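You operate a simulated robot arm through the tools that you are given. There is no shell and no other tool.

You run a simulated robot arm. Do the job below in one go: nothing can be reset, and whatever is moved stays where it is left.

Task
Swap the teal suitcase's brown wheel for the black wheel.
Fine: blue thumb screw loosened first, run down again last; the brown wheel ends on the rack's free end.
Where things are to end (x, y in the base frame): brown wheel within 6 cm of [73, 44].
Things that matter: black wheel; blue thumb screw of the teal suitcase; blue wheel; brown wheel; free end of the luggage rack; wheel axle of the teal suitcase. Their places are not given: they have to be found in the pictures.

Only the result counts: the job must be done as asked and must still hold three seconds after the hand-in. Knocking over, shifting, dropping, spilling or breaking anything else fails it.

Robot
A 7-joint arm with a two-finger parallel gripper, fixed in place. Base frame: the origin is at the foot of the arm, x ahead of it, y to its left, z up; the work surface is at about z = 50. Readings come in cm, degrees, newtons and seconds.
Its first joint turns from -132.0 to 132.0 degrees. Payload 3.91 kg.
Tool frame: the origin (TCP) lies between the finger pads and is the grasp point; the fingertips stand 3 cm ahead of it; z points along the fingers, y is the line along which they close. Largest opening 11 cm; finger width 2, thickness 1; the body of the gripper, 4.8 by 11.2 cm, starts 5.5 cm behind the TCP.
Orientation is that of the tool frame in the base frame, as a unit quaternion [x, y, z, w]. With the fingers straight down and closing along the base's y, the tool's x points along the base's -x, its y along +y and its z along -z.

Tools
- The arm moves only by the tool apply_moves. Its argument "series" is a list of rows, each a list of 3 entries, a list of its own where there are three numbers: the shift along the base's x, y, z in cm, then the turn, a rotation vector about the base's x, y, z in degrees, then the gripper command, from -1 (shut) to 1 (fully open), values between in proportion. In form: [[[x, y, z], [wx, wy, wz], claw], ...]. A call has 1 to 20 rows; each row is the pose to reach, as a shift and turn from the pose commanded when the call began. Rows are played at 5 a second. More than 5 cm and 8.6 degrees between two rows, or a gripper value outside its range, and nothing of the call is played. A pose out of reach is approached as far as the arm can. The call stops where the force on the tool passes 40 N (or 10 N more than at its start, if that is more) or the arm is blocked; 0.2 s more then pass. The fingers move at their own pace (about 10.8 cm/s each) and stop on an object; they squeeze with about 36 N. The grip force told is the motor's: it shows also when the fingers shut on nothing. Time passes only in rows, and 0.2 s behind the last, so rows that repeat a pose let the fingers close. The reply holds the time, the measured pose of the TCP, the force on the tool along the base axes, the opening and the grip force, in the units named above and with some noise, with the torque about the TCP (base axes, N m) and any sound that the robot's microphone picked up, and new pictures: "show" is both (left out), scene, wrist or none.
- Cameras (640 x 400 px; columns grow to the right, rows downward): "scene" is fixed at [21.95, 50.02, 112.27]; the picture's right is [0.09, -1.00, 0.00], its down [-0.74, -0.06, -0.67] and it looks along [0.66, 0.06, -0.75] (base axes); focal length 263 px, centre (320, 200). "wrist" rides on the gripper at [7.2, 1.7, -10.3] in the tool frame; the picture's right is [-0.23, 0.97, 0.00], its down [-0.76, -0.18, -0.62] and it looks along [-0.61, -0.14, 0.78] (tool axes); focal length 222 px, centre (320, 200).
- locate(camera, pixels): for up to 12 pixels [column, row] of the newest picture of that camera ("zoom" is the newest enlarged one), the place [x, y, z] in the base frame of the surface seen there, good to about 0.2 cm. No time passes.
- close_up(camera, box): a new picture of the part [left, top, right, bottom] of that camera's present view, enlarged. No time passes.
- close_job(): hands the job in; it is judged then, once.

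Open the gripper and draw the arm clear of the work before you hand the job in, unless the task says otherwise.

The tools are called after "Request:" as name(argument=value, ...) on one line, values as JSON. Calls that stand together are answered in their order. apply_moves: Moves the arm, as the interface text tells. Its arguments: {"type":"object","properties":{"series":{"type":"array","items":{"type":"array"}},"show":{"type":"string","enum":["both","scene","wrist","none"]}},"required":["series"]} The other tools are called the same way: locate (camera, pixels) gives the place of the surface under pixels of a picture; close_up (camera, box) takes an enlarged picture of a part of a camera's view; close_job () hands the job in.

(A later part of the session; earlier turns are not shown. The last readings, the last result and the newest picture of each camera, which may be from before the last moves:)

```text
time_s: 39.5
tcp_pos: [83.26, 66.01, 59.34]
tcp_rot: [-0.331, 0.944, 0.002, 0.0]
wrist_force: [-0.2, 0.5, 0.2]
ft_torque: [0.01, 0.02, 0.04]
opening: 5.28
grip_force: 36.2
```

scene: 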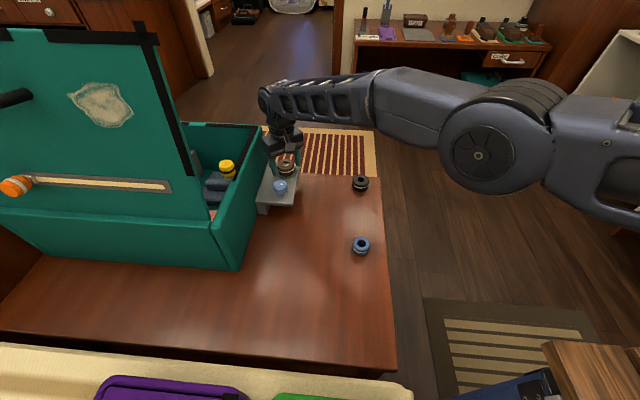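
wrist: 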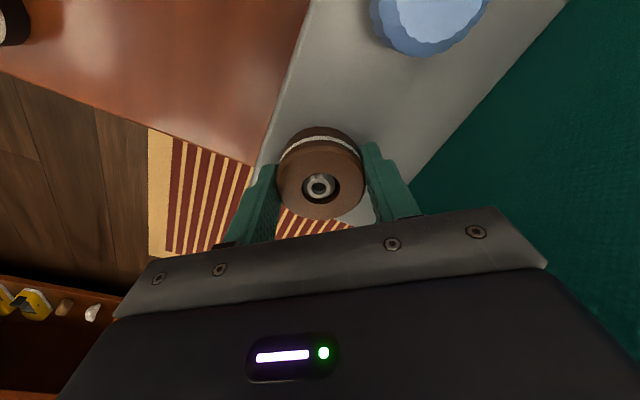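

The wheel (5.28 cm) is gripped with almost no side force, and its green ring went out. I lift straight up slowly by 1 cm and check the force.

Request:
apply_moves(series=[[[0, 0, 0.2], [0, 0, 0], -1], [[0, 0, 0.5], [0, 0, 0], -1], [[0, 0, 0.8], [0, 0, 0], -1], [[0, 0, 1.0], [0, 0, 0], -1]], show="wrist")

```text
time_s: 40.5
tcp_pos: [83.46, 66.09, 60.32]
tcp_rot: [-0.331, 0.944, 0.0, -0.001]
wrist_force: [-0.2, -10.5, -3.8]
ft_torque: [-0.19, 0.0, -0.04]
opening: 5.27
grip_force: 36.1
```

wrist: 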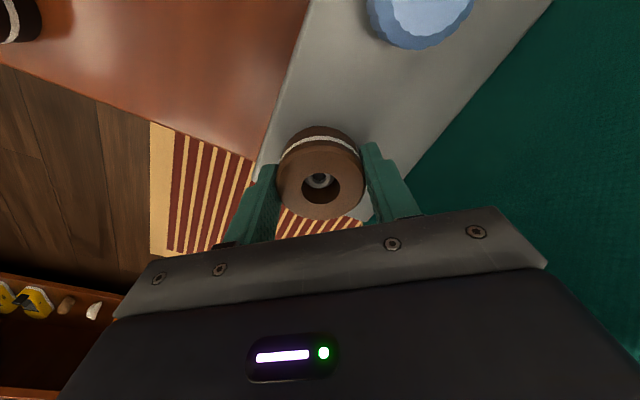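

The wheel slides up off the axle. I ease -0.08 in y to cut the side force and keep lifting clear.

Request:
apply_moves(series=[[[0, -0.08, 0.3], [0, 0, 0], -1], [[0, -0.08, 0.8], [0, 0, 0], -1], [[0, -0.08, 1.4], [0, 0, 0], -1], [[0, -0.08, 2.2], [0, 0, 0], -1], [[0, -0.08, 3.2], [0, 0, 0], -1], [[0, -0.08, 5], [0, 0, 0], -1], [[0, -0.08, 8], [0, 0, 0], -1], [[0, -0.08, 11], [0, 0, 0], -1], [[0, -0.08, 13], [0, 0, 0], -1]], show="both")

```text
time_s: 42.5
tcp_pos: [83.6, 65.99, 73.41]
tcp_rot: [-0.331, 0.943, 0.001, 0.0]
wrist_force: [-0.1, -0.3, -0.9]
ft_torque: [0.04, -0.04, -0.03]
opening: 5.3
grip_force: 36.4
```

scene: 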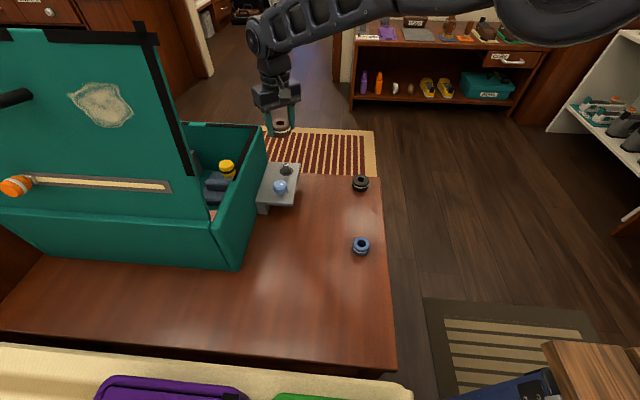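
wrist: 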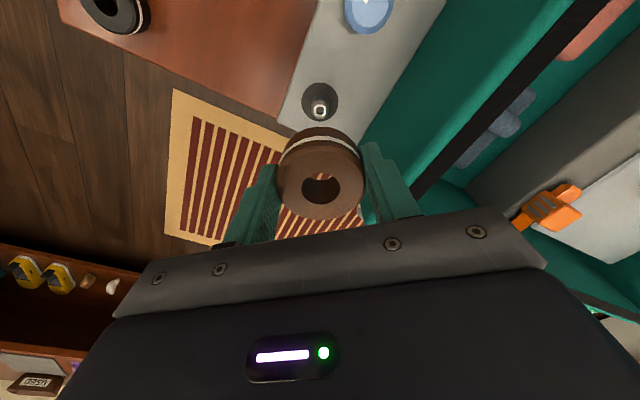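

The brown wheel is free in the gripper. I take a close look at the bare axle for its position and shape before leaving.

Request:
close_up(camera="wrist", box=[290, 70, 350, 130])

Request:
locate(camera="wrist", pixels=[[319, 108], [319, 103], [315, 108], [323, 108], [319, 98], [319, 90], [305, 100], [335, 100], [319, 83]])

Request:
close_up(camera="scene", box=[260, 145, 320, 205])

```text
6.67 times, centred on (320, 100) of wrist
```

zoom: 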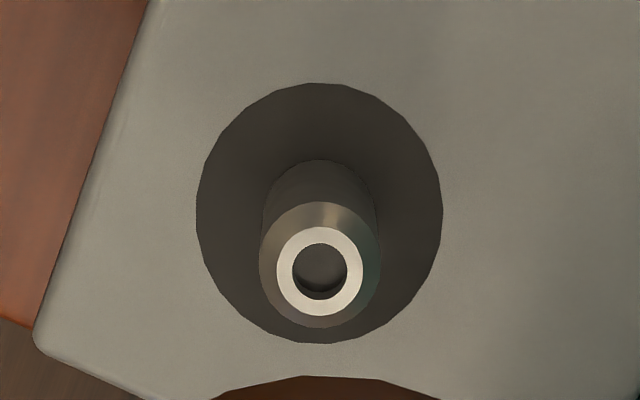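

```text
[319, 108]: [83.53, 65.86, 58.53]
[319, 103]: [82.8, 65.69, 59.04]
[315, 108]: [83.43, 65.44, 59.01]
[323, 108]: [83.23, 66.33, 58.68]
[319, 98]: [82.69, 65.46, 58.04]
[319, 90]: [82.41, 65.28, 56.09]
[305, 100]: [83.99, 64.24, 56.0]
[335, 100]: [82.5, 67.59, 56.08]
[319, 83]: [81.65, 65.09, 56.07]
```

```text
6.67 times, centred on (290, 175) of scene
```

zoom: 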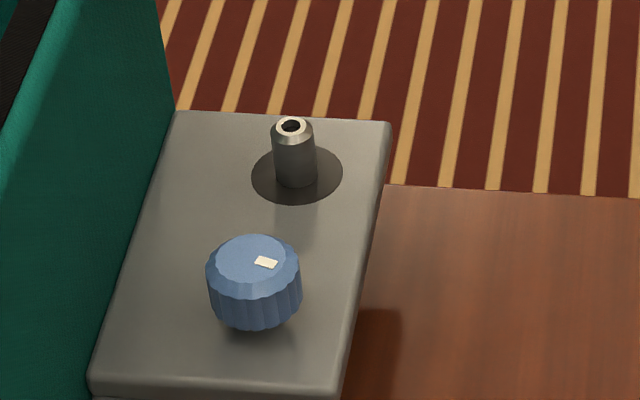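

I locate the axle's base disc and top ring precisely in a fresh wrist close-up.

Request:
close_up(camera="wrist", box=[290, 70, 350, 130])

Request:
locate(camera="zoom", pixels=[[320, 81], [192, 210], [446, 212], [320, 345], [284, 272], [356, 272], [320, 235], [320, 308], [230, 120], [410, 120], [225, 305], [415, 305]])

```text
6.67 times, centred on (320, 100) of wrist
```

zoom: 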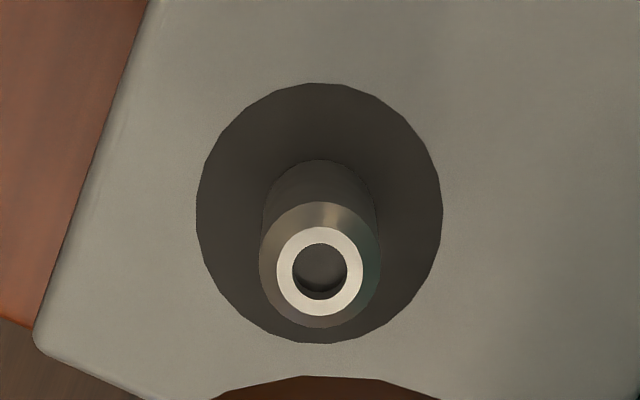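

```text
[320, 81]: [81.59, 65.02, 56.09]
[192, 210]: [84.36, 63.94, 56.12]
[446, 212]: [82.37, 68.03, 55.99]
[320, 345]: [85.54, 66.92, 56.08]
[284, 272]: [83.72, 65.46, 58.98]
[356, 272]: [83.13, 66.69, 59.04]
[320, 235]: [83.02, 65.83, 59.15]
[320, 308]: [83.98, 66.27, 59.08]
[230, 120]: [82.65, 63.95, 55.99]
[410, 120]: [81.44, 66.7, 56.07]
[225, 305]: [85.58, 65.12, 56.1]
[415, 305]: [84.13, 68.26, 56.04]
```

The axle's axis is at about (83.46, 66.02). I carry the brown wheel over to (73, 44) at height.

Request:
apply_moves(series=[[[-0.5, -2, 0], [0, 0, 0], -1], [[-2, -5.5, 0], [0, 0, 0], -1], [[-4, -9.5, 0], [0, 0, 0], -1], [[-6, -13.5, 0], [0, 0, 0], -1], [[-8, -17.5, 0], [0, 0, 0], -1], [[-9.8, -20.5, 0], [0, 0, 0], -1], [[-10.4, -21.9, 0], [0, 0, 0], -1], [[-10.4, -21.9, -3], [0, 0, 0], -1], [[-10.4, -21.9, -6], [0, 0, 0], -1], [[-10.4, -21.9, -9], [0, 0, 0], -1], [[-10.4, -21.9, -12], [0, 0, 0], -1], [[-10.4, -21.9, -12], [0, 0, 0], -1]], show="both")

```text
time_s: 45.1
tcp_pos: [72.68, 44.32, 61.27]
tcp_rot: [-0.33, 0.944, 0.002, 0.0]
wrist_force: [0.8, -0.2, -1.4]
ft_torque: [0.01, 0.02, -0.01]
opening: 5.27
grip_force: 36.0
```

scene: 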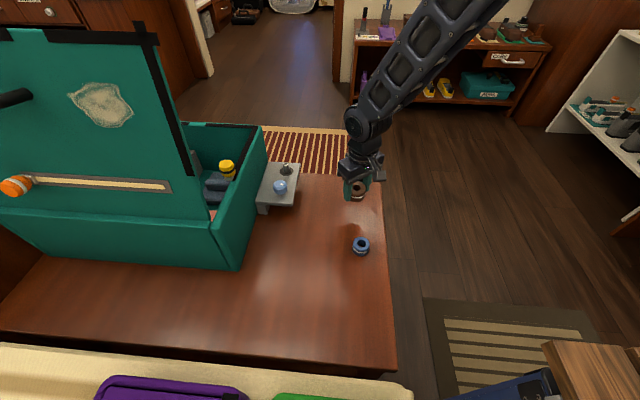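
wrist: 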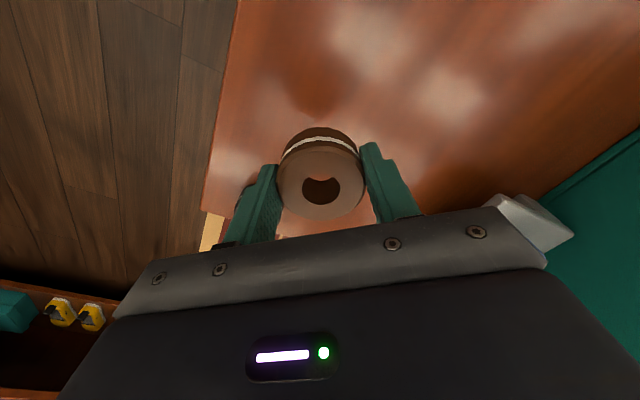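

The brown wheel hangs over (72.8, 44.2). I lower it to the surface slowly.

Request:
apply_moves(series=[[[0, 0, -3], [0, 0, 0], -1], [[0, 0, -5.5], [0, 0, 0], -1], [[0, 0, -7], [0, 0, 0], -1], [[0, 0, -7.6], [0, 0, 0], -1], [[0, 0, -7.85], [0, 0, 0], -1], [[0, 0, -7.95], [0, 0, 0], -1]], show="scene")

```text
time_s: 46.5
tcp_pos: [72.92, 44.0, 53.37]
tcp_rot: [-0.331, 0.944, 0.001, -0.001]
wrist_force: [0.2, 1.0, -1.1]
ft_torque: [0.01, 0.01, -0.02]
opening: 5.29
grip_force: 36.0
```

scene: 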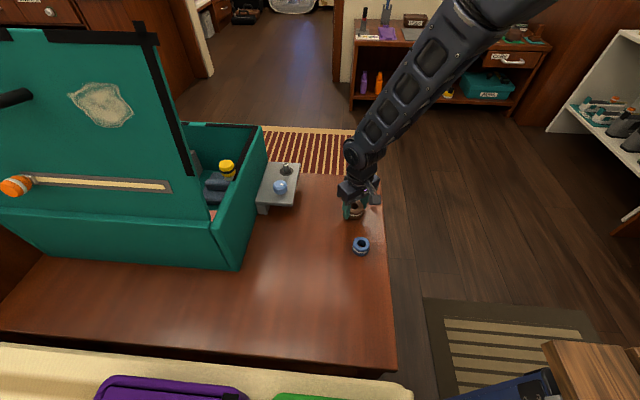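

No contact yet (fz about -1 N, the wheel's weight). I go down in small steps until it touches.

Request:
apply_moves(series=[[[0, 0, -0.05], [0, 0, 0], -1], [[0, 0, -0.1], [0, 0, 0], -1], [[0, 0, -0.1], [0, 0, 0], -1]], show="none")

```text
time_s: 47.3
tcp_pos: [72.88, 44.0, 53.23]
tcp_rot: [-0.33, 0.944, 0.002, 0.0]
wrist_force: [0.0, -0.1, -0.8]
ft_torque: [-0.02, 0.0, -0.01]
opening: 5.29
grip_force: 36.0
```

Request:
apply_moves(series=[[[0, 0, -0.06], [0, 0, 0], -1], [[0, 0, -0.12], [0, 0, 0], -1], [[0, 0, -0.12], [0, 0, 0], -1]], show="wrist")

```text
time_s: 48.1
tcp_pos: [73.01, 44.09, 53.25]
tcp_rot: [-0.331, 0.944, 0.002, -0.001]
wrist_force: [-0.4, -3.4, 9.8]
ft_torque: [-0.27, -0.11, -0.02]
opening: 5.32
grip_force: 36.3
```

wrist: 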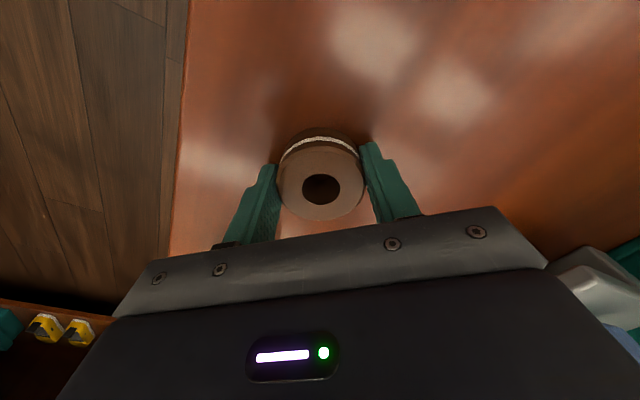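

The wheel now touches the surface (fz ~10 N). I ease up 0.05, open, and rise straight up.

Request:
apply_moves(series=[[[0, 0, 0.06], [0, 0, 0], -1], [[0, 0, 0.06], [0, 0, 0], 0.2], [[0, 0, 0.06], [0, 0, 0], 0.3], [[0, 0, 0.06], [0, 0, 0], 0.3], [[0, 0, 2], [0, 0, 0], 0.3], [[0, 0, 5], [0, 0, 0], 0.3], [[0, 0, 9], [0, 0, 0], 0.3], [[0, 0, 13], [0, 0, 0], 0.3], [[0, 0, 17], [0, 0, 0], 0.3]], show="both")

```text
time_s: 50.1
tcp_pos: [73.14, 44.18, 70.19]
tcp_rot: [-0.331, 0.944, 0.001, -0.002]
wrist_force: [0.2, -0.6, -0.6]
ft_torque: [0.01, -0.02, 0.0]
opening: 7.14
grip_force: 0.0
```

scene: 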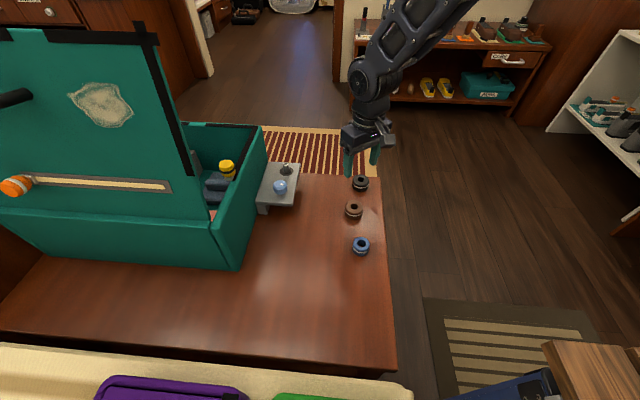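
wrist: 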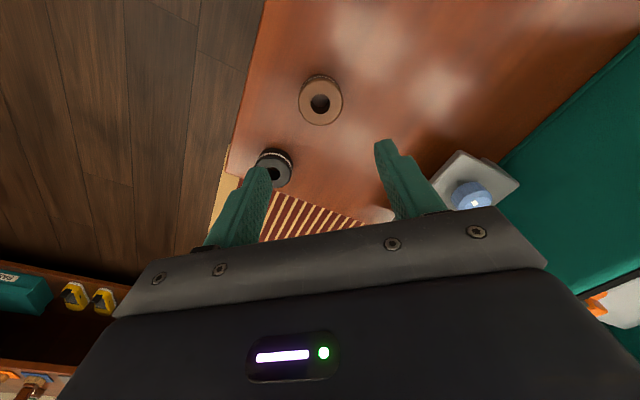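

The brown wheel stands at about (73, 44). I move above the black wheel at about (84.4, 42.0).

Request:
apply_moves(series=[[[4, -0.7, 2], [0, 0, 0], 0.3], [[8, -1.4, 2], [0, 0, 0], 0.3], [[11.3, -2.1, 2], [0, 0, 0], 0.3], [[11.3, -2.1, 2], [0, 0, 0], 0.3], [[11.3, -2.1, 2], [0, 0, 0], 0.3]], show="both")

Request:
close_up(camera="wrist", box=[270, 50, 370, 150])

```text
time_s: 51.3
tcp_pos: [84.5, 41.77, 72.13]
tcp_rot: [-0.331, 0.944, 0.001, -0.001]
wrist_force: [0.2, 0.0, -0.2]
ft_torque: [0.01, -0.04, 0.0]
opening: 7.14
grip_force: 0.1
```

scene: 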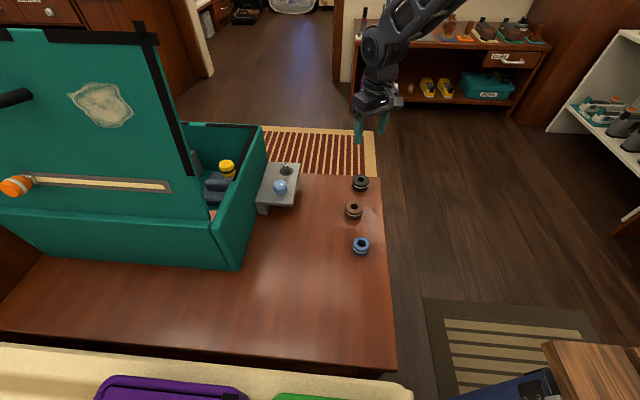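
wrist: 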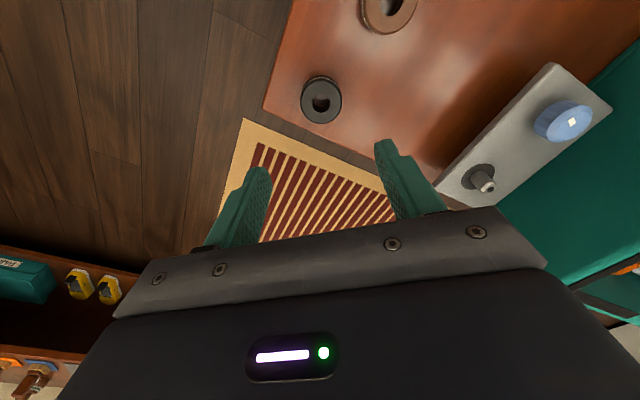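

```text
4.00 times, centred on (320, 100) of wrist
```

zoom: 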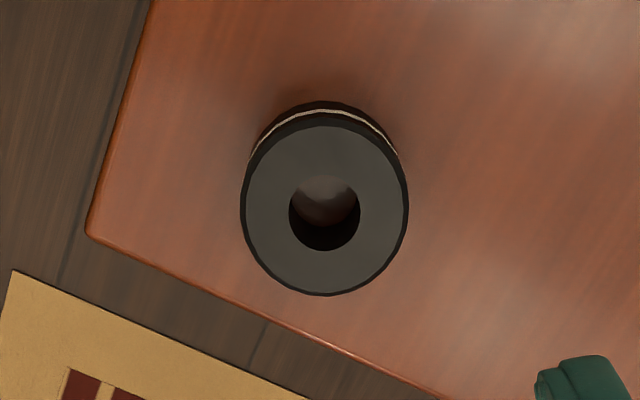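

Request:
locate(camera="zoom", pixels=[[324, 132], [324, 288], [248, 208], [402, 208], [324, 172], [324, 252], [286, 211], [362, 211], [290, 290], [440, 385]])

```text
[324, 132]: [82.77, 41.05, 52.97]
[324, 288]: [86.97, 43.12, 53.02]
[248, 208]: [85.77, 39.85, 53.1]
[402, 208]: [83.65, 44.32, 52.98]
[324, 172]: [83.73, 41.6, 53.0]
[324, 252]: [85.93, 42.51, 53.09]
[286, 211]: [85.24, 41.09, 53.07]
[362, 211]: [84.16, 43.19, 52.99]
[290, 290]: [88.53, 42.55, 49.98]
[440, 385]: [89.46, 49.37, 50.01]
```

The black wheel's centre is about (84.78, 42.09), top z≈53. I shift by (+0.5, +0.1) and descend around it.

Request:
apply_moves(series=[[[0.5, 0.1, -4], [0, 0, 0], 0.3], [[0.5, 0.1, -8], [0, 0, 0], 0.3], [[0.5, 0.1, -12], [0, 0, 0], 0.3], [[0.5, 0.1, -15], [0, 0, 0], 0.3], [[0.5, 0.1, -17], [0, 0, 0], 0.3], [[0.5, 0.1, -18.3], [0, 0, 0], 0.3], [[0.5, 0.1, -18.5], [0, 0, 0], 0.3], [[0.5, 0.1, -18.5], [0, 0, 0], 0.3]], show="both")

Request:
close_up(camera="wrist", box=[230, 110, 410, 230])

```text
time_s: 53.1
tcp_pos: [84.9, 41.97, 53.62]
tcp_rot: [-0.331, 0.944, 0.002, -0.001]
wrist_force: [0.1, -0.9, 0.3]
ft_torque: [-0.01, 0.0, -0.02]
opening: 7.15
grip_force: 0.0
```

scene: 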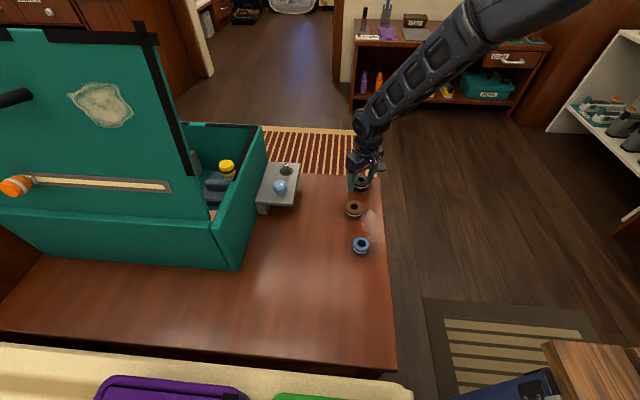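
wrist: 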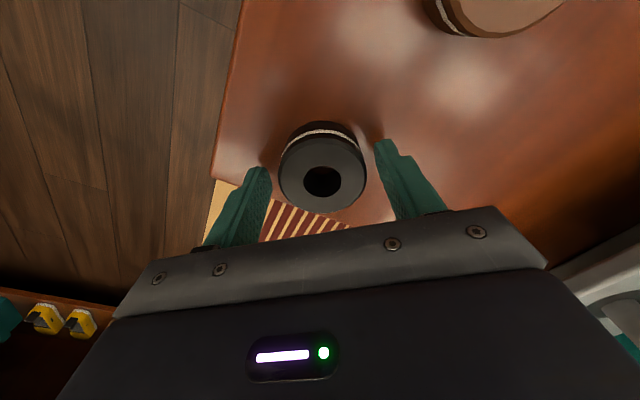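

```text
3.33 times, centred on (320, 170) of wrist
```

zoom: 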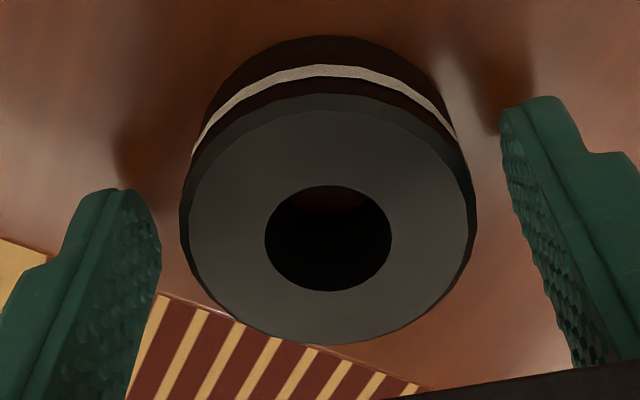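

The black wheel is centred (bore at (321,182)). I lower 0.3 and close on it.

Request:
apply_moves(series=[[[0, 0, -0.25], [0, 0, 0], 0.3], [[0, 0, -0.25], [0, 0, 0], -1], [[0, 0, -0.25], [0, 0, 0], -1], [[0, 0, -0.25], [0, 0, 0], -1], [[0, 0, -0.25], [0, 0, 0], -1]], show="wrist")

Request:
close_up(camera="wrist", box=[230, 110, 410, 230])

```text
time_s: 54.3
tcp_pos: [84.9, 41.99, 53.45]
tcp_rot: [-0.33, 0.944, 0.002, -0.001]
wrist_force: [-0.7, 0.2, 3.7]
ft_torque: [0.01, 0.06, 0.02]
opening: 5.26
grip_force: 36.0
```

wrist: 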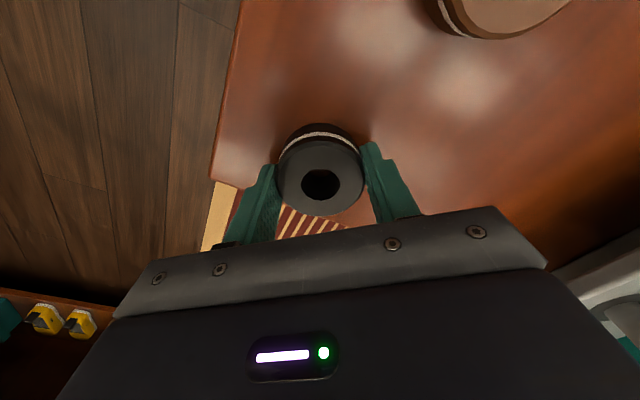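

```text
3.33 times, centred on (320, 170) of wrist
```

zoom: 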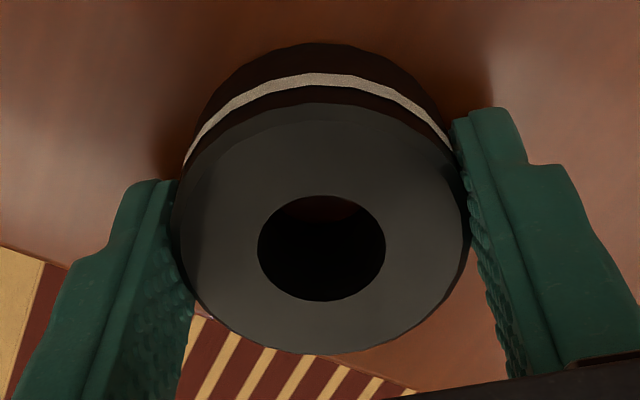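

The black wheel is held (5.26 cm). I locate its bore relative to the TCP to know the offset for mounting.

Request:
locate(camera="zoom", pixels=[[321, 192], [321, 305], [253, 248], [390, 248], [321, 110], [321, 350], [185, 240], [458, 240]])

Request:
apply_moves(series=[[[0, 0, 0], [0, 0, 0], -1]], show="none")

```text
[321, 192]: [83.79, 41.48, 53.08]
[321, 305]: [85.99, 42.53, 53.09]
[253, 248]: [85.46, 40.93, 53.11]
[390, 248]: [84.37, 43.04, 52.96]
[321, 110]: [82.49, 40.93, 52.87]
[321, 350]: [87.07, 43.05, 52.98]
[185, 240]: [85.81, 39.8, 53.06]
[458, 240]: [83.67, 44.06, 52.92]
```

```text
time_s: 54.7
tcp_pos: [84.89, 41.87, 53.43]
tcp_rot: [-0.331, 0.944, 0.002, 0.0]
wrist_force: [0.5, 0.6, 2.8]
ft_torque: [0.06, 0.08, 0.01]
opening: 5.25
grip_force: 36.3
```

The bore is within ~0.05 cm of the TCP. I lift the black wheel and carry it to above the axle at (83.46, 66.02).

Request:
apply_moves(series=[[[0, 0, 1], [0, 0, 0], -1], [[0, 0, 4], [0, 0, 0], -1], [[0, 0, 8], [0, 0, 0], -1], [[0, 0, 12], [0, 0, 0], -1], [[0, 0, 16], [0, 0, 0], -1], [[0, 2, 19.5], [0, 0, 0], -1], [[-0.2, 6, 20], [0, 0, 0], -1], [[-0.4, 10, 20], [0, 0, 0], -1], [[-0.6, 14, 20], [0, 0, 0], -1], [[-0.9, 18, 20], [0, 0, 0], -1], [[-1.2, 21.5, 20], [0, 0, 0], -1], [[-1.37, 24.05, 20], [0, 0, 0], -1], [[-1.37, 24.05, 20], [0, 0, 0], -1], [[-1.37, 24.05, 17], [0, 0, 0], -1], [[-1.37, 24.05, 14], [0, 0, 0], -1], [[-1.37, 24.05, 11.5], [0, 0, 0], -1], [[-1.37, 24.05, 11.5], [0, 0, 0], -1]], show="both")

Request:
close_up(camera="scene", box=[255, 135, 325, 205])

Request:
close_up(camera="wrist", box=[230, 80, 410, 230])

```text
time_s: 58.3
tcp_pos: [83.44, 65.78, 64.74]
tcp_rot: [-0.331, 0.944, 0.002, -0.001]
wrist_force: [0.2, 0.1, -1.2]
ft_torque: [0.02, -0.03, 0.01]
opening: 5.3
grip_force: 36.0
```

scene: 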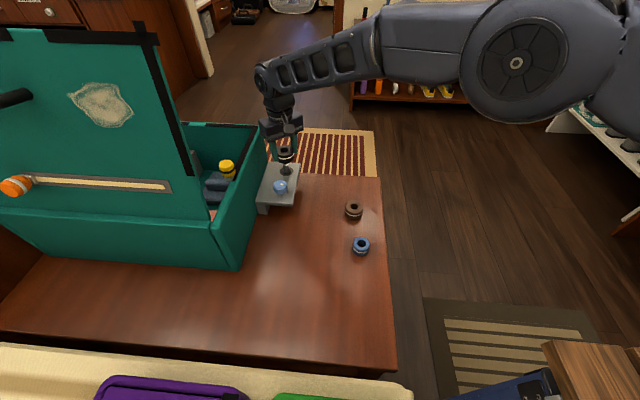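
wrist: 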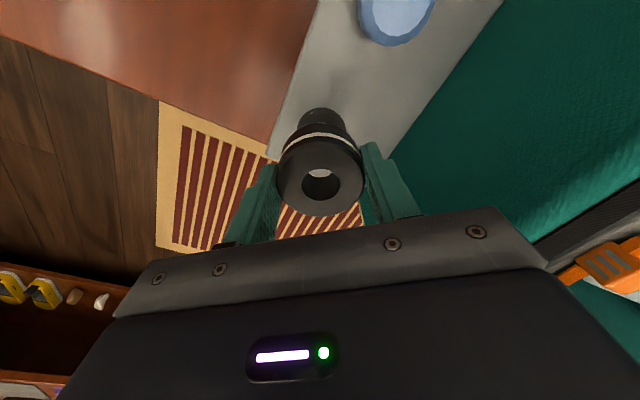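

```text
5.71 times, centred on (290, 170) of scene
```

zoom: 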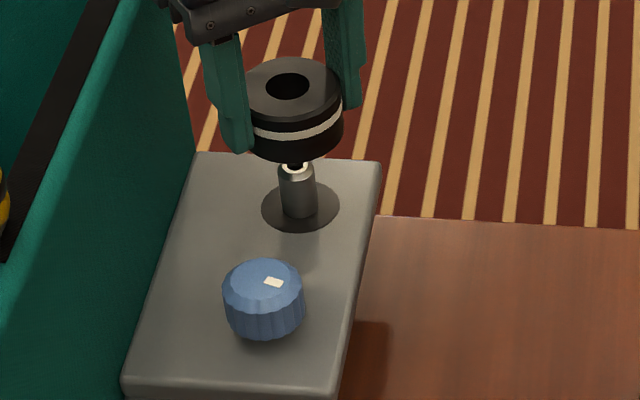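

```text
2.67 times, centred on (320, 155) of wrist
```

zoom: 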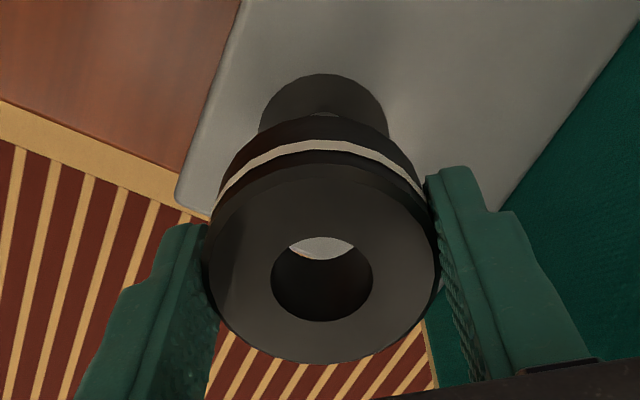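

The wheel hangs above the axle. I locate its bore and rim in this view to compare with the axle axis (83.46, 66.02).

Request:
locate(camera="zoom", pixels=[[322, 233], [322, 325], [267, 280], [377, 280], [322, 172], [322, 360], [212, 270], [434, 270], [270, 100], [385, 110], [325, 77]])

Request:
apply_moves(series=[[[0, 0, 0], [0, 0, 0], -1]], show="none")

Request:
apply_moves(series=[[[0, 0, 0], [0, 0, 0], -1]], show="none")

Request:
apply_moves(series=[[[0, 0, 0], [0, 0, 0], -1]], show="none")

```text
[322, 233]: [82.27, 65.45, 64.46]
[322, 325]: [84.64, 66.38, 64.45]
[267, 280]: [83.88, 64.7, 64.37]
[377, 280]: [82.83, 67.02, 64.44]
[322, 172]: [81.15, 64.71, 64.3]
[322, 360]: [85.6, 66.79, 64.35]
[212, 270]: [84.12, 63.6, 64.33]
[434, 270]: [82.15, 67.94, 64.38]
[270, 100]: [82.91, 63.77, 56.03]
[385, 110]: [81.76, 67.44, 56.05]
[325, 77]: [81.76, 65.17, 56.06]
```

```text
time_s: 58.7
tcp_pos: [83.28, 65.81, 64.89]
tcp_rot: [-0.331, 0.944, 0.001, -0.001]
wrist_force: [-0.4, 1.1, -0.2]
ft_torque: [0.01, 0.01, 0.0]
opening: 5.25
grip_force: 36.2
```

```text
time_s: 59.1
tcp_pos: [83.28, 65.84, 64.75]
tcp_rot: [-0.331, 0.944, 0.002, 0.0]
wrist_force: [-0.1, 0.3, -0.4]
ft_torque: [-0.02, 0.0, 0.03]
opening: 5.26
grip_force: 36.0
```

```text
time_s: 59.5
tcp_pos: [83.28, 65.68, 64.9]
tcp_rot: [-0.331, 0.944, 0.001, -0.001]
wrist_force: [-0.6, 0.2, -1.5]
ft_torque: [0.0, -0.02, -0.04]
opening: 5.26
grip_force: 36.2
```

Bore centre reads (83.40, 65.89) and TCP (83.32, 65.78), so I shift by (+0.1, +0.16) and lower until the wheel's underside is about 0.6 cm above the axle.

Request:
apply_moves(series=[[[0.1, 0.16, 0], [0, 0, 0], -1], [[0.1, 0.16, -0.8], [0, 0, 0], -1], [[0.1, 0.16, -1.6], [0, 0, 0], -1], [[0.1, 0.16, -1.8], [0, 0, 0], -1], [[0.1, 0.16, -1.8], [0, 0, 0], -1]], show="both")

Request:
close_up(camera="scene", box=[265, 140, 315, 190])

Request:
close_up(camera="wrist", box=[250, 90, 390, 230])

```text
time_s: 60.7
tcp_pos: [83.42, 66.23, 63.21]
tcp_rot: [-0.331, 0.944, 0.002, -0.001]
wrist_force: [-0.2, 0.3, -1.3]
ft_torque: [0.0, -0.01, 0.01]
opening: 5.26
grip_force: 35.9
```

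scene: 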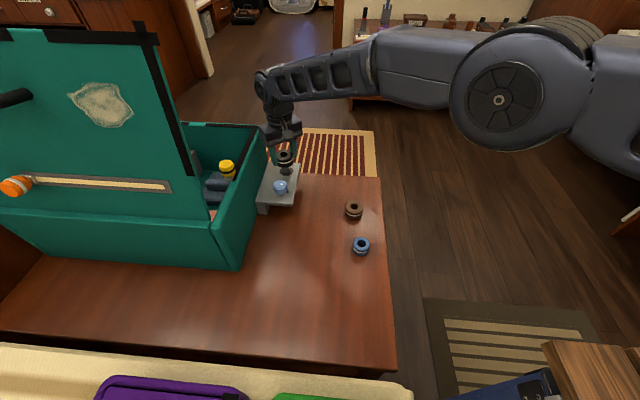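
wrist: 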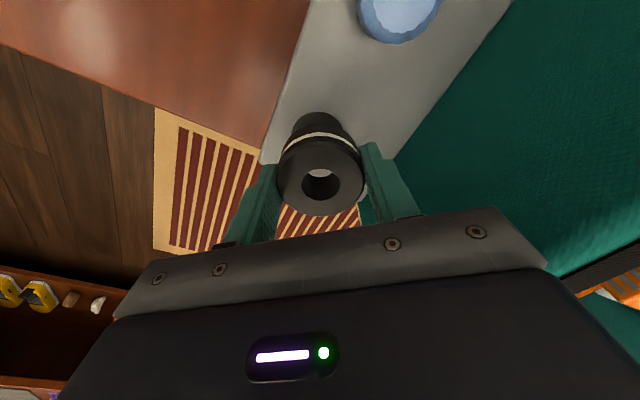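

```text
8.00 times, centred on (290, 165) of scene
```

zoom: 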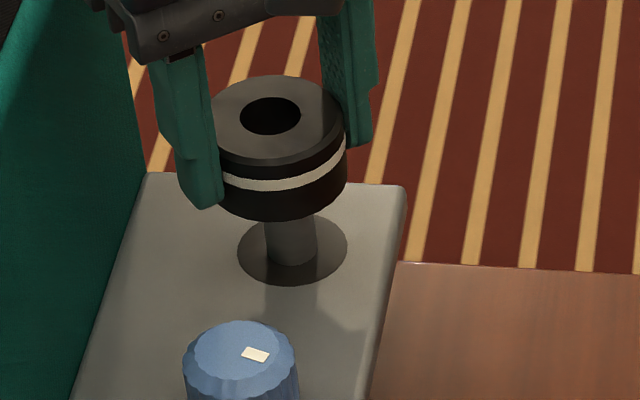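

```text
2.86 times, centred on (320, 160) of wrist
```

zoom: 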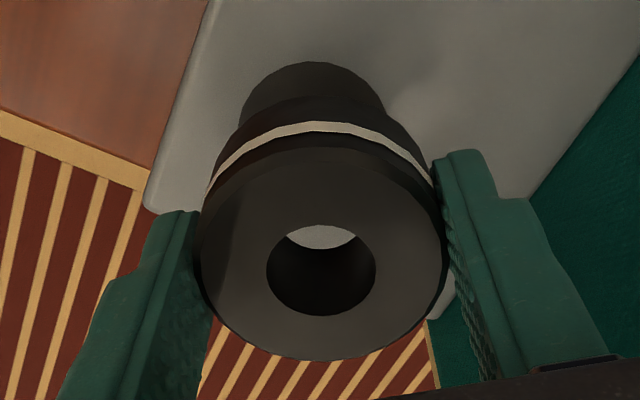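

I re-measure the bore centre at this lower position.

Request:
locate(camera="zoom", pixels=[[321, 220], [321, 320], [262, 270], [380, 270], [321, 160], [321, 355], [208, 265], [440, 265], [240, 110], [385, 100], [320, 60]])

Request:
apply_moves(series=[[[0, 0, 0], [0, 0, 0], -1]], show="none")

Request:
apply_moves(series=[[[0, 0, 0], [0, 0, 0], -1]], show="none")

Request:
apply_moves(series=[[[0, 0, 0], [0, 0, 0], -1]], show="none")

```text
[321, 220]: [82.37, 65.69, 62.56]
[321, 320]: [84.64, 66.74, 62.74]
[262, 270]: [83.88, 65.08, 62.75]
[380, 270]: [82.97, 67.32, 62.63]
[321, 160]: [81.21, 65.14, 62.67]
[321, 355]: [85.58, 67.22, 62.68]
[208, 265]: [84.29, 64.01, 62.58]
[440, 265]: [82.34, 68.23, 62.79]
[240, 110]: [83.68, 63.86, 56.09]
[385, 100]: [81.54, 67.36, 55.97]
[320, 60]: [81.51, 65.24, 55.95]
```

```text
time_s: 61.1
tcp_pos: [83.35, 66.22, 63.17]
tcp_rot: [-0.33, 0.944, 0.002, -0.001]
wrist_force: [-0.7, -0.2, 0.0]
ft_torque: [-0.01, -0.02, 0.01]
opening: 5.26
grip_force: 35.7
```

```text
time_s: 61.5
tcp_pos: [83.42, 66.18, 63.27]
tcp_rot: [-0.331, 0.944, 0.002, -0.001]
wrist_force: [0.7, -0.5, -0.7]
ft_torque: [0.01, 0.04, -0.02]
opening: 5.28
grip_force: 36.5
```

```text
time_s: 61.9
tcp_pos: [83.35, 66.23, 63.16]
tcp_rot: [-0.331, 0.944, 0.002, 0.0]
wrist_force: [0.5, 0.2, -0.5]
ft_torque: [-0.02, 0.02, 0.02]
opening: 5.24
grip_force: 35.8
```

Bore now reads (83.46, 66.21) while the axle is at (83.46, 66.02), so I shift by -0.15 in y and recheck.

Request:
apply_moves(series=[[[0.02, -0.15, 0], [0, 0, 0], -1], [[0.02, -0.15, 0], [0, 0, 0], -1], [[0.02, -0.15, 0], [0, 0, 0], -1]], show="wrist")

Request:
apply_moves(series=[[[0, 0, 0], [0, 0, 0], -1]], show="none")

Request:
apply_moves(series=[[[0, 0, 0], [0, 0, 0], -1]], show="none")

Request:
close_up(camera="wrist", box=[250, 90, 390, 230])

```text
time_s: 62.7
tcp_pos: [83.52, 65.96, 63.27]
tcp_rot: [-0.33, 0.944, 0.001, 0.0]
wrist_force: [0.1, 0.7, -0.6]
ft_torque: [0.01, 0.0, -0.02]
opening: 5.26
grip_force: 36.1
```

wrist: 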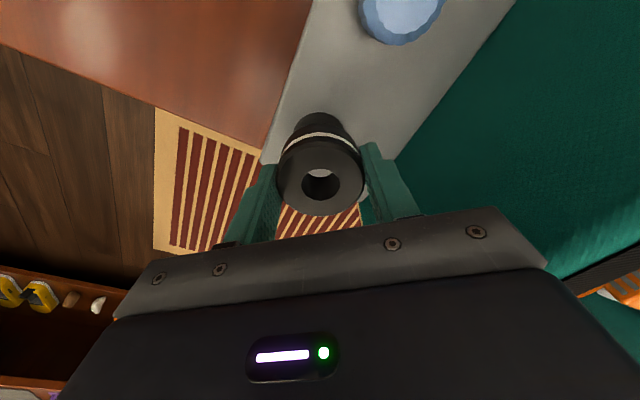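

```text
time_s: 63.1
tcp_pos: [83.46, 66.0, 63.12]
tcp_rot: [-0.331, 0.944, 0.002, 0.001]
wrist_force: [0.2, 0.3, 0.3]
ft_torque: [-0.01, 0.02, 0.01]
opening: 5.25
grip_force: 35.6
```

```text
time_s: 63.5
tcp_pos: [83.33, 65.92, 63.24]
tcp_rot: [-0.331, 0.944, 0.002, -0.001]
wrist_force: [0.3, -0.3, -0.7]
ft_torque: [0.02, 0.0, 0.02]
opening: 5.27
grip_force: 36.0
```

```text
2.86 times, centred on (320, 160) of wrist
```

zoom: 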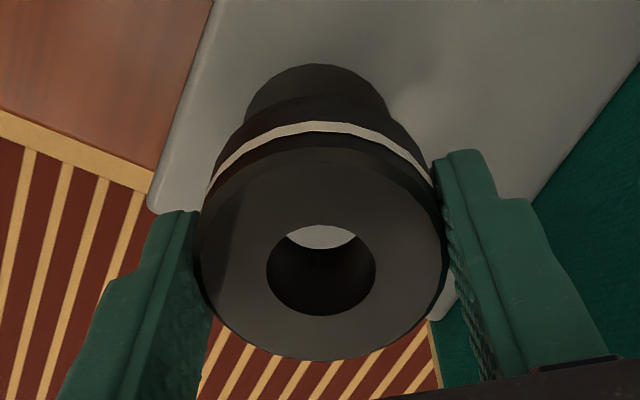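

The disc's outline is now nearly symmetric about column 318. I re-measure bore and disc in this view.

Request:
locate(camera="zoom", pixels=[[321, 220], [321, 320], [262, 270], [380, 270], [321, 160], [321, 355], [208, 265], [440, 265], [240, 110], [390, 110], [316, 60]])

```text
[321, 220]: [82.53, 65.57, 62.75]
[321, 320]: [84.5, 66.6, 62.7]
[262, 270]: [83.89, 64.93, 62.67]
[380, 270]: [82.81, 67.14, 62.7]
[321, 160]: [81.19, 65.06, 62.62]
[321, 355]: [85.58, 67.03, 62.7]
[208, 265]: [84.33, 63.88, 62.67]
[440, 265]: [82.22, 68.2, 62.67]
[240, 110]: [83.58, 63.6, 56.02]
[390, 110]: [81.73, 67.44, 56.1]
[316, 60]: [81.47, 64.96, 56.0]
```

Bore centre (83.43, 66.06) now agrees with the axle within ~0.05 cm. I lower gently onto the axle's chamfer and watch the force.

Request:
apply_moves(series=[[[0.02, -0.03, -0.3], [0, 0, 0], -1], [[0.02, -0.03, -0.6], [0, 0, 0], -1], [[0.02, -0.03, -0.8], [0, 0, 0], -1], [[0.02, -0.03, -1.0], [0, 0, 0], -1], [[0.02, -0.03, -1.2], [0, 0, 0], -1], [[0.02, -0.03, -1.2], [0, 0, 0], -1]], show="wrist")

```text
time_s: 64.9
tcp_pos: [83.52, 66.0, 62.01]
tcp_rot: [-0.33, 0.944, 0.002, 0.0]
wrist_force: [-1.0, 0.1, -0.6]
ft_torque: [0.02, 0.02, -0.02]
opening: 5.24
grip_force: 36.3
```

wrist: 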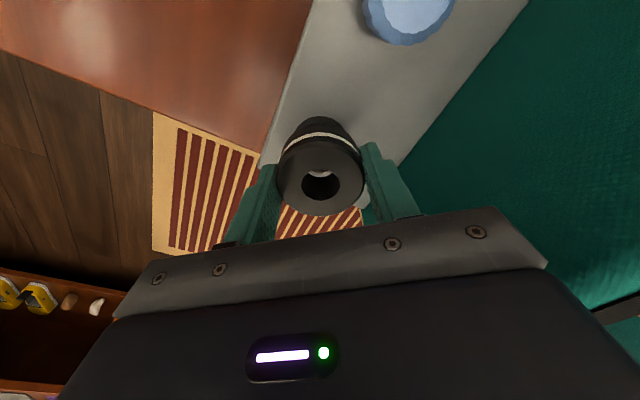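

No contact force yet. I continue down another 0.8 cm in small steps.

Request:
apply_moves(series=[[[0, 0, -0.2], [0, 0, 0], -1], [[0, 0, -0.4], [0, 0, 0], -1], [[0, 0, -0.6], [0, 0, 0], -1], [[0, 0, -0.8], [0, 0, 0], -1], [[0, 0, -0.8], [0, 0, 0], -1]], show="wrist")

Request:
close_up(camera="wrist", box=[250, 90, 390, 230])

```text
time_s: 66.1
tcp_pos: [83.49, 66.02, 61.07]
tcp_rot: [-0.331, 0.944, 0.003, 0.0]
wrist_force: [0.5, -0.5, -0.8]
ft_torque: [-0.03, -0.01, 0.0]
opening: 5.3
grip_force: 36.3
```

wrist: 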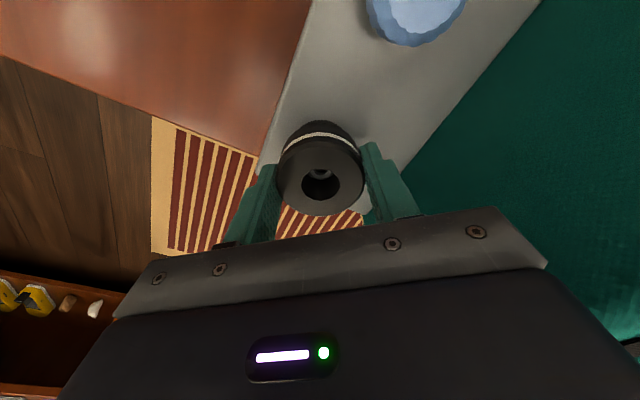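

```text
2.86 times, centred on (320, 160) of wrist
```

zoom: 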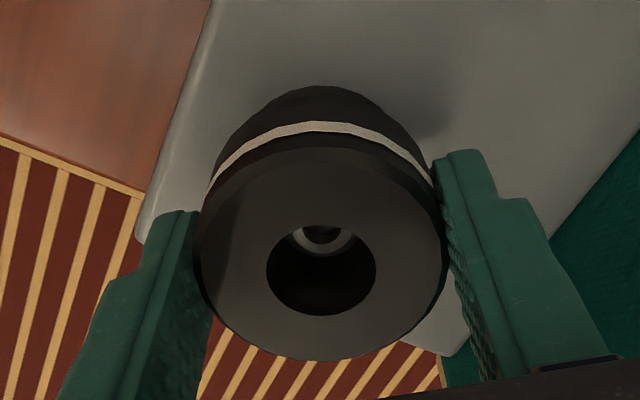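

The axle's ring is visible inside the bore and there is no force: the wheel is on the axle. I lower it the rest of the way.

Request:
apply_moves(series=[[[0, 0, -0.25], [0, 0, 0], -1], [[0, 0, -0.5], [0, 0, 0], -1], [[0, 0, -0.75], [0, 0, 0], -1], [[0, 0, -1.0], [0, 0, 0], -1], [[0, 0, -1.2], [0, 0, 0], -1], [[0, 0, -1.4], [0, 0, 0], -1], [[0, 0, -1.4], [0, 0, 0], -1]], show="wrist")

```text
time_s: 67.7
tcp_pos: [83.44, 65.96, 59.85]
tcp_rot: [-0.33, 0.944, 0.002, -0.001]
wrist_force: [0.2, -0.1, -0.4]
ft_torque: [-0.02, -0.04, 0.0]
opening: 5.25
grip_force: 35.5
```

wrist: 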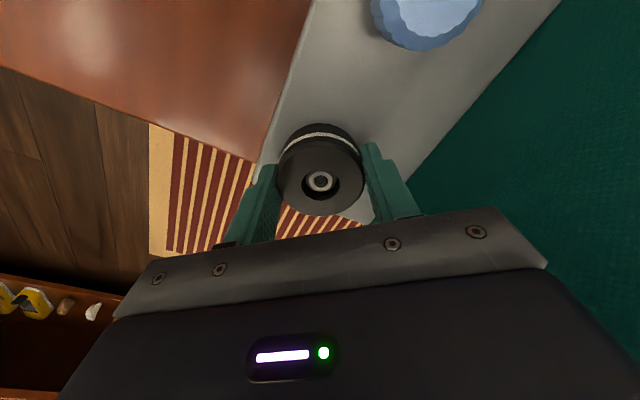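

Still no contact at TCP z≈59.8; I go on in 0.1 cm steps until the wheel seats.

Request:
apply_moves(series=[[[0, 0, -0.1], [0, 0, 0], -1], [[0, 0, -0.2], [0, 0, 0], -1], [[0, 0, -0.3], [0, 0, 0], -1], [[0, 0, -0.3], [0, 0, 0], -1]], show="none")

```text
time_s: 68.7
tcp_pos: [83.5, 65.93, 59.74]
tcp_rot: [-0.331, 0.944, 0.002, 0.0]
wrist_force: [-4.0, 6.3, 19.8]
ft_torque: [-0.2, 0.4, -0.05]
opening: 5.27
grip_force: 35.8
```

Contact at ~20 N. I check whether the wheel's top is at z≈59.0, i.e. fully seated.

Request:
close_up(camera="wrist", box=[250, 90, 390, 230])

Request:
locate(camera="zoom", pixels=[[321, 170], [321, 340], [230, 265], [420, 265], [321, 255], [280, 60], [390, 60], [303, 263]])

Request:
close_up(camera="scene", box=[260, 145, 320, 205])

```text
2.86 times, centred on (320, 160) of wrist
```

zoom: 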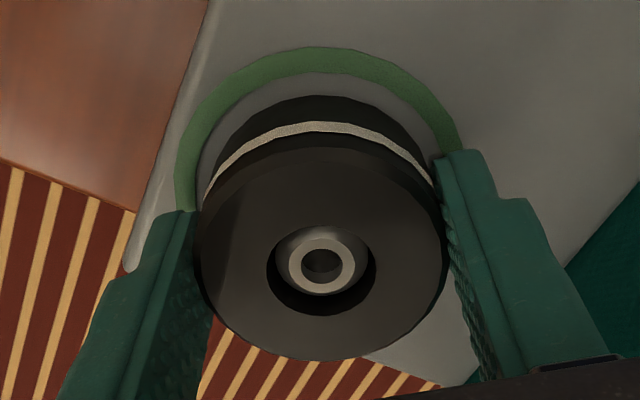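

```text
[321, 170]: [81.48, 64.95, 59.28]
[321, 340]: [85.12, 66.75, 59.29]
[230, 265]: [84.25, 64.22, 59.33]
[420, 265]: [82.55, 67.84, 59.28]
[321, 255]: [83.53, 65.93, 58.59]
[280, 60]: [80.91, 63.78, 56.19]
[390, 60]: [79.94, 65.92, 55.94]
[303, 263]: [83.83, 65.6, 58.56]
```

```text
6.67 times, centred on (290, 175) of scene
```

zoom: 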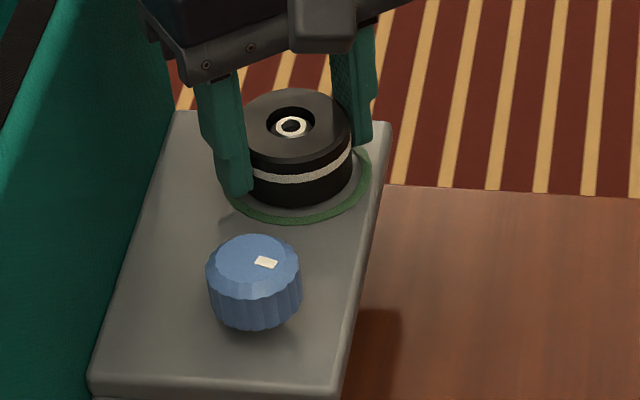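

The green ring under the wheel is lit again, though its top reads 59.3. I open the fingers and check whether it settles to 59.0.

Request:
apply_moves(series=[[[0, 0, 0], [0, 0, 0], 0.1], [[0, 0, 0], [0, 0, 0], 0.3], [[0, 0, 0], [0, 0, 0], 0.3], [[0, 0, 0], [0, 0, 0], 0.3]], show="wrist")

Request:
close_up(camera="wrist", box=[250, 90, 390, 230])

Request:
locate(camera="zoom", pixels=[[321, 170], [321, 335], [240, 265], [410, 265], [321, 255], [280, 60], [390, 60]])

```text
time_s: 69.7
tcp_pos: [83.41, 65.69, 59.58]
tcp_rot: [-0.331, 0.944, 0.001, 0.0]
wrist_force: [-0.6, 0.0, 0.5]
ft_torque: [0.0, 0.0, -0.01]
opening: 7.11
grip_force: 0.0
```

wrist: 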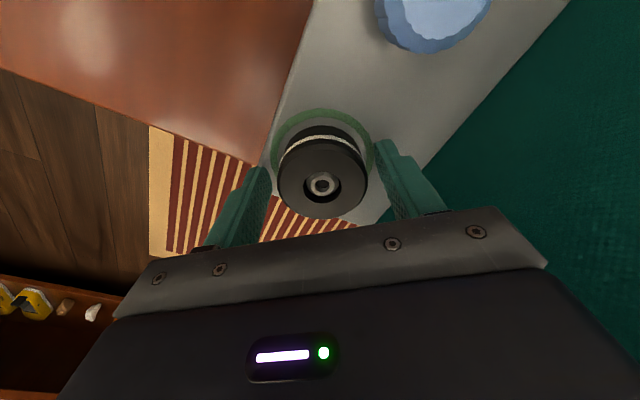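

```text
2.86 times, centred on (320, 160) of wrist
```

zoom: 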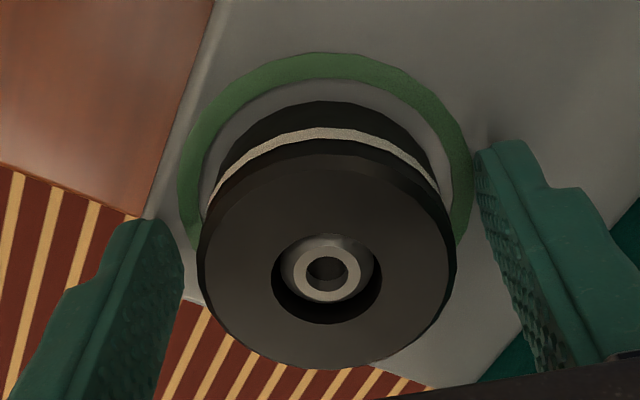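

```text
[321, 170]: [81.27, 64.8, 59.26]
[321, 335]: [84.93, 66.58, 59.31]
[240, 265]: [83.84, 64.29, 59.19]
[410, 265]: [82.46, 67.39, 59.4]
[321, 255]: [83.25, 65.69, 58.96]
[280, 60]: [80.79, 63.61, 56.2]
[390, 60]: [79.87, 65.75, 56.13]
```

The wheel top reads ~59.28 with the bracket at ~56.15, maybe a view bias. I raise the hand clear and check with the fixed scene camera.

Request:
apply_moves(series=[[[0, 0, 2], [0, 0, 0], 0.3], [[0, 0, 5], [0, 0, 0], 0.3], [[0, 0, 9], [0, 0, 0], 0.3], [[0, 0, 13], [0, 0, 0], 0.3], [[0, 0, 16], [0, 0, 0], 0.3], [[0, 0, 16], [0, 0, 0], 0.3]], show="both")

Request:
close_up(camera="scene", box=[256, 150, 320, 215])

Request:
locate(camera="zoom", pixels=[[307, 57], [307, 108], [262, 90], [350, 90], [305, 86], [240, 60], [220, 120], [385, 100], [272, 210], [260, 320]])

```text
time_s: 71.1
tcp_pos: [83.66, 65.9, 75.42]
tcp_rot: [-0.331, 0.944, 0.002, 0.0]
wrist_force: [-1.1, -0.6, 1.0]
ft_torque: [0.01, 0.01, 0.04]
opening: 7.15
grip_force: 0.1
```

scene: 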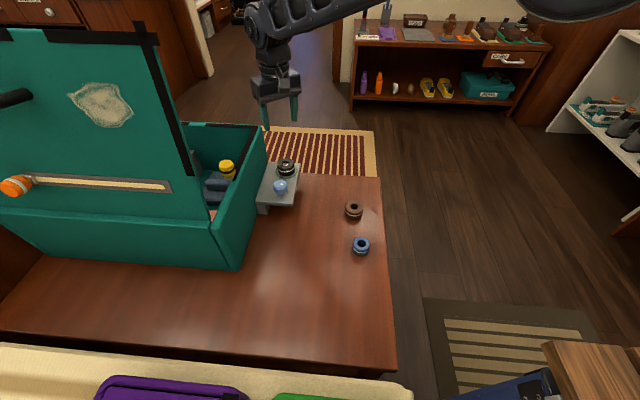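
wrist: 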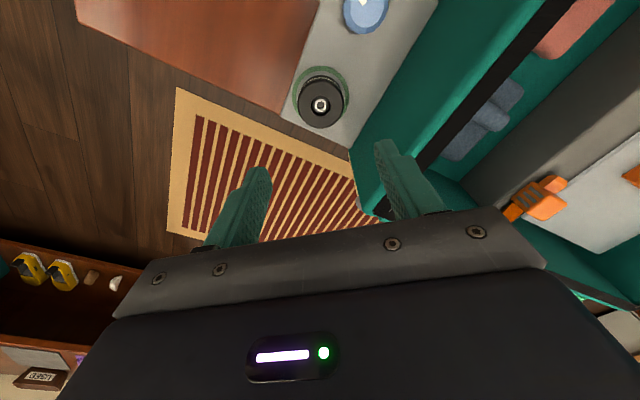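

```text
6.15 times, centred on (288, 182) of scene
```

zoom: 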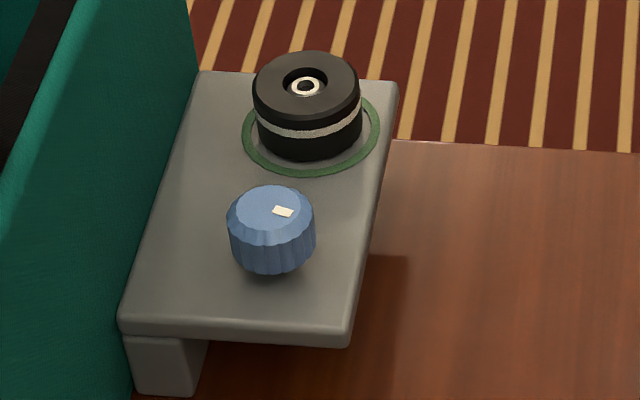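

```text
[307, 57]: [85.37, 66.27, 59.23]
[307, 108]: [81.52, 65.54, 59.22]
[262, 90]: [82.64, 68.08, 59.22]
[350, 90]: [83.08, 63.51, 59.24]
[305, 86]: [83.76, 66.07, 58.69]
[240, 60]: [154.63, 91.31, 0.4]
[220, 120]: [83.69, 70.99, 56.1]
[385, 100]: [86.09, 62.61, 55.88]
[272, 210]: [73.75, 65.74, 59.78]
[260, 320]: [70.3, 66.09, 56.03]
```

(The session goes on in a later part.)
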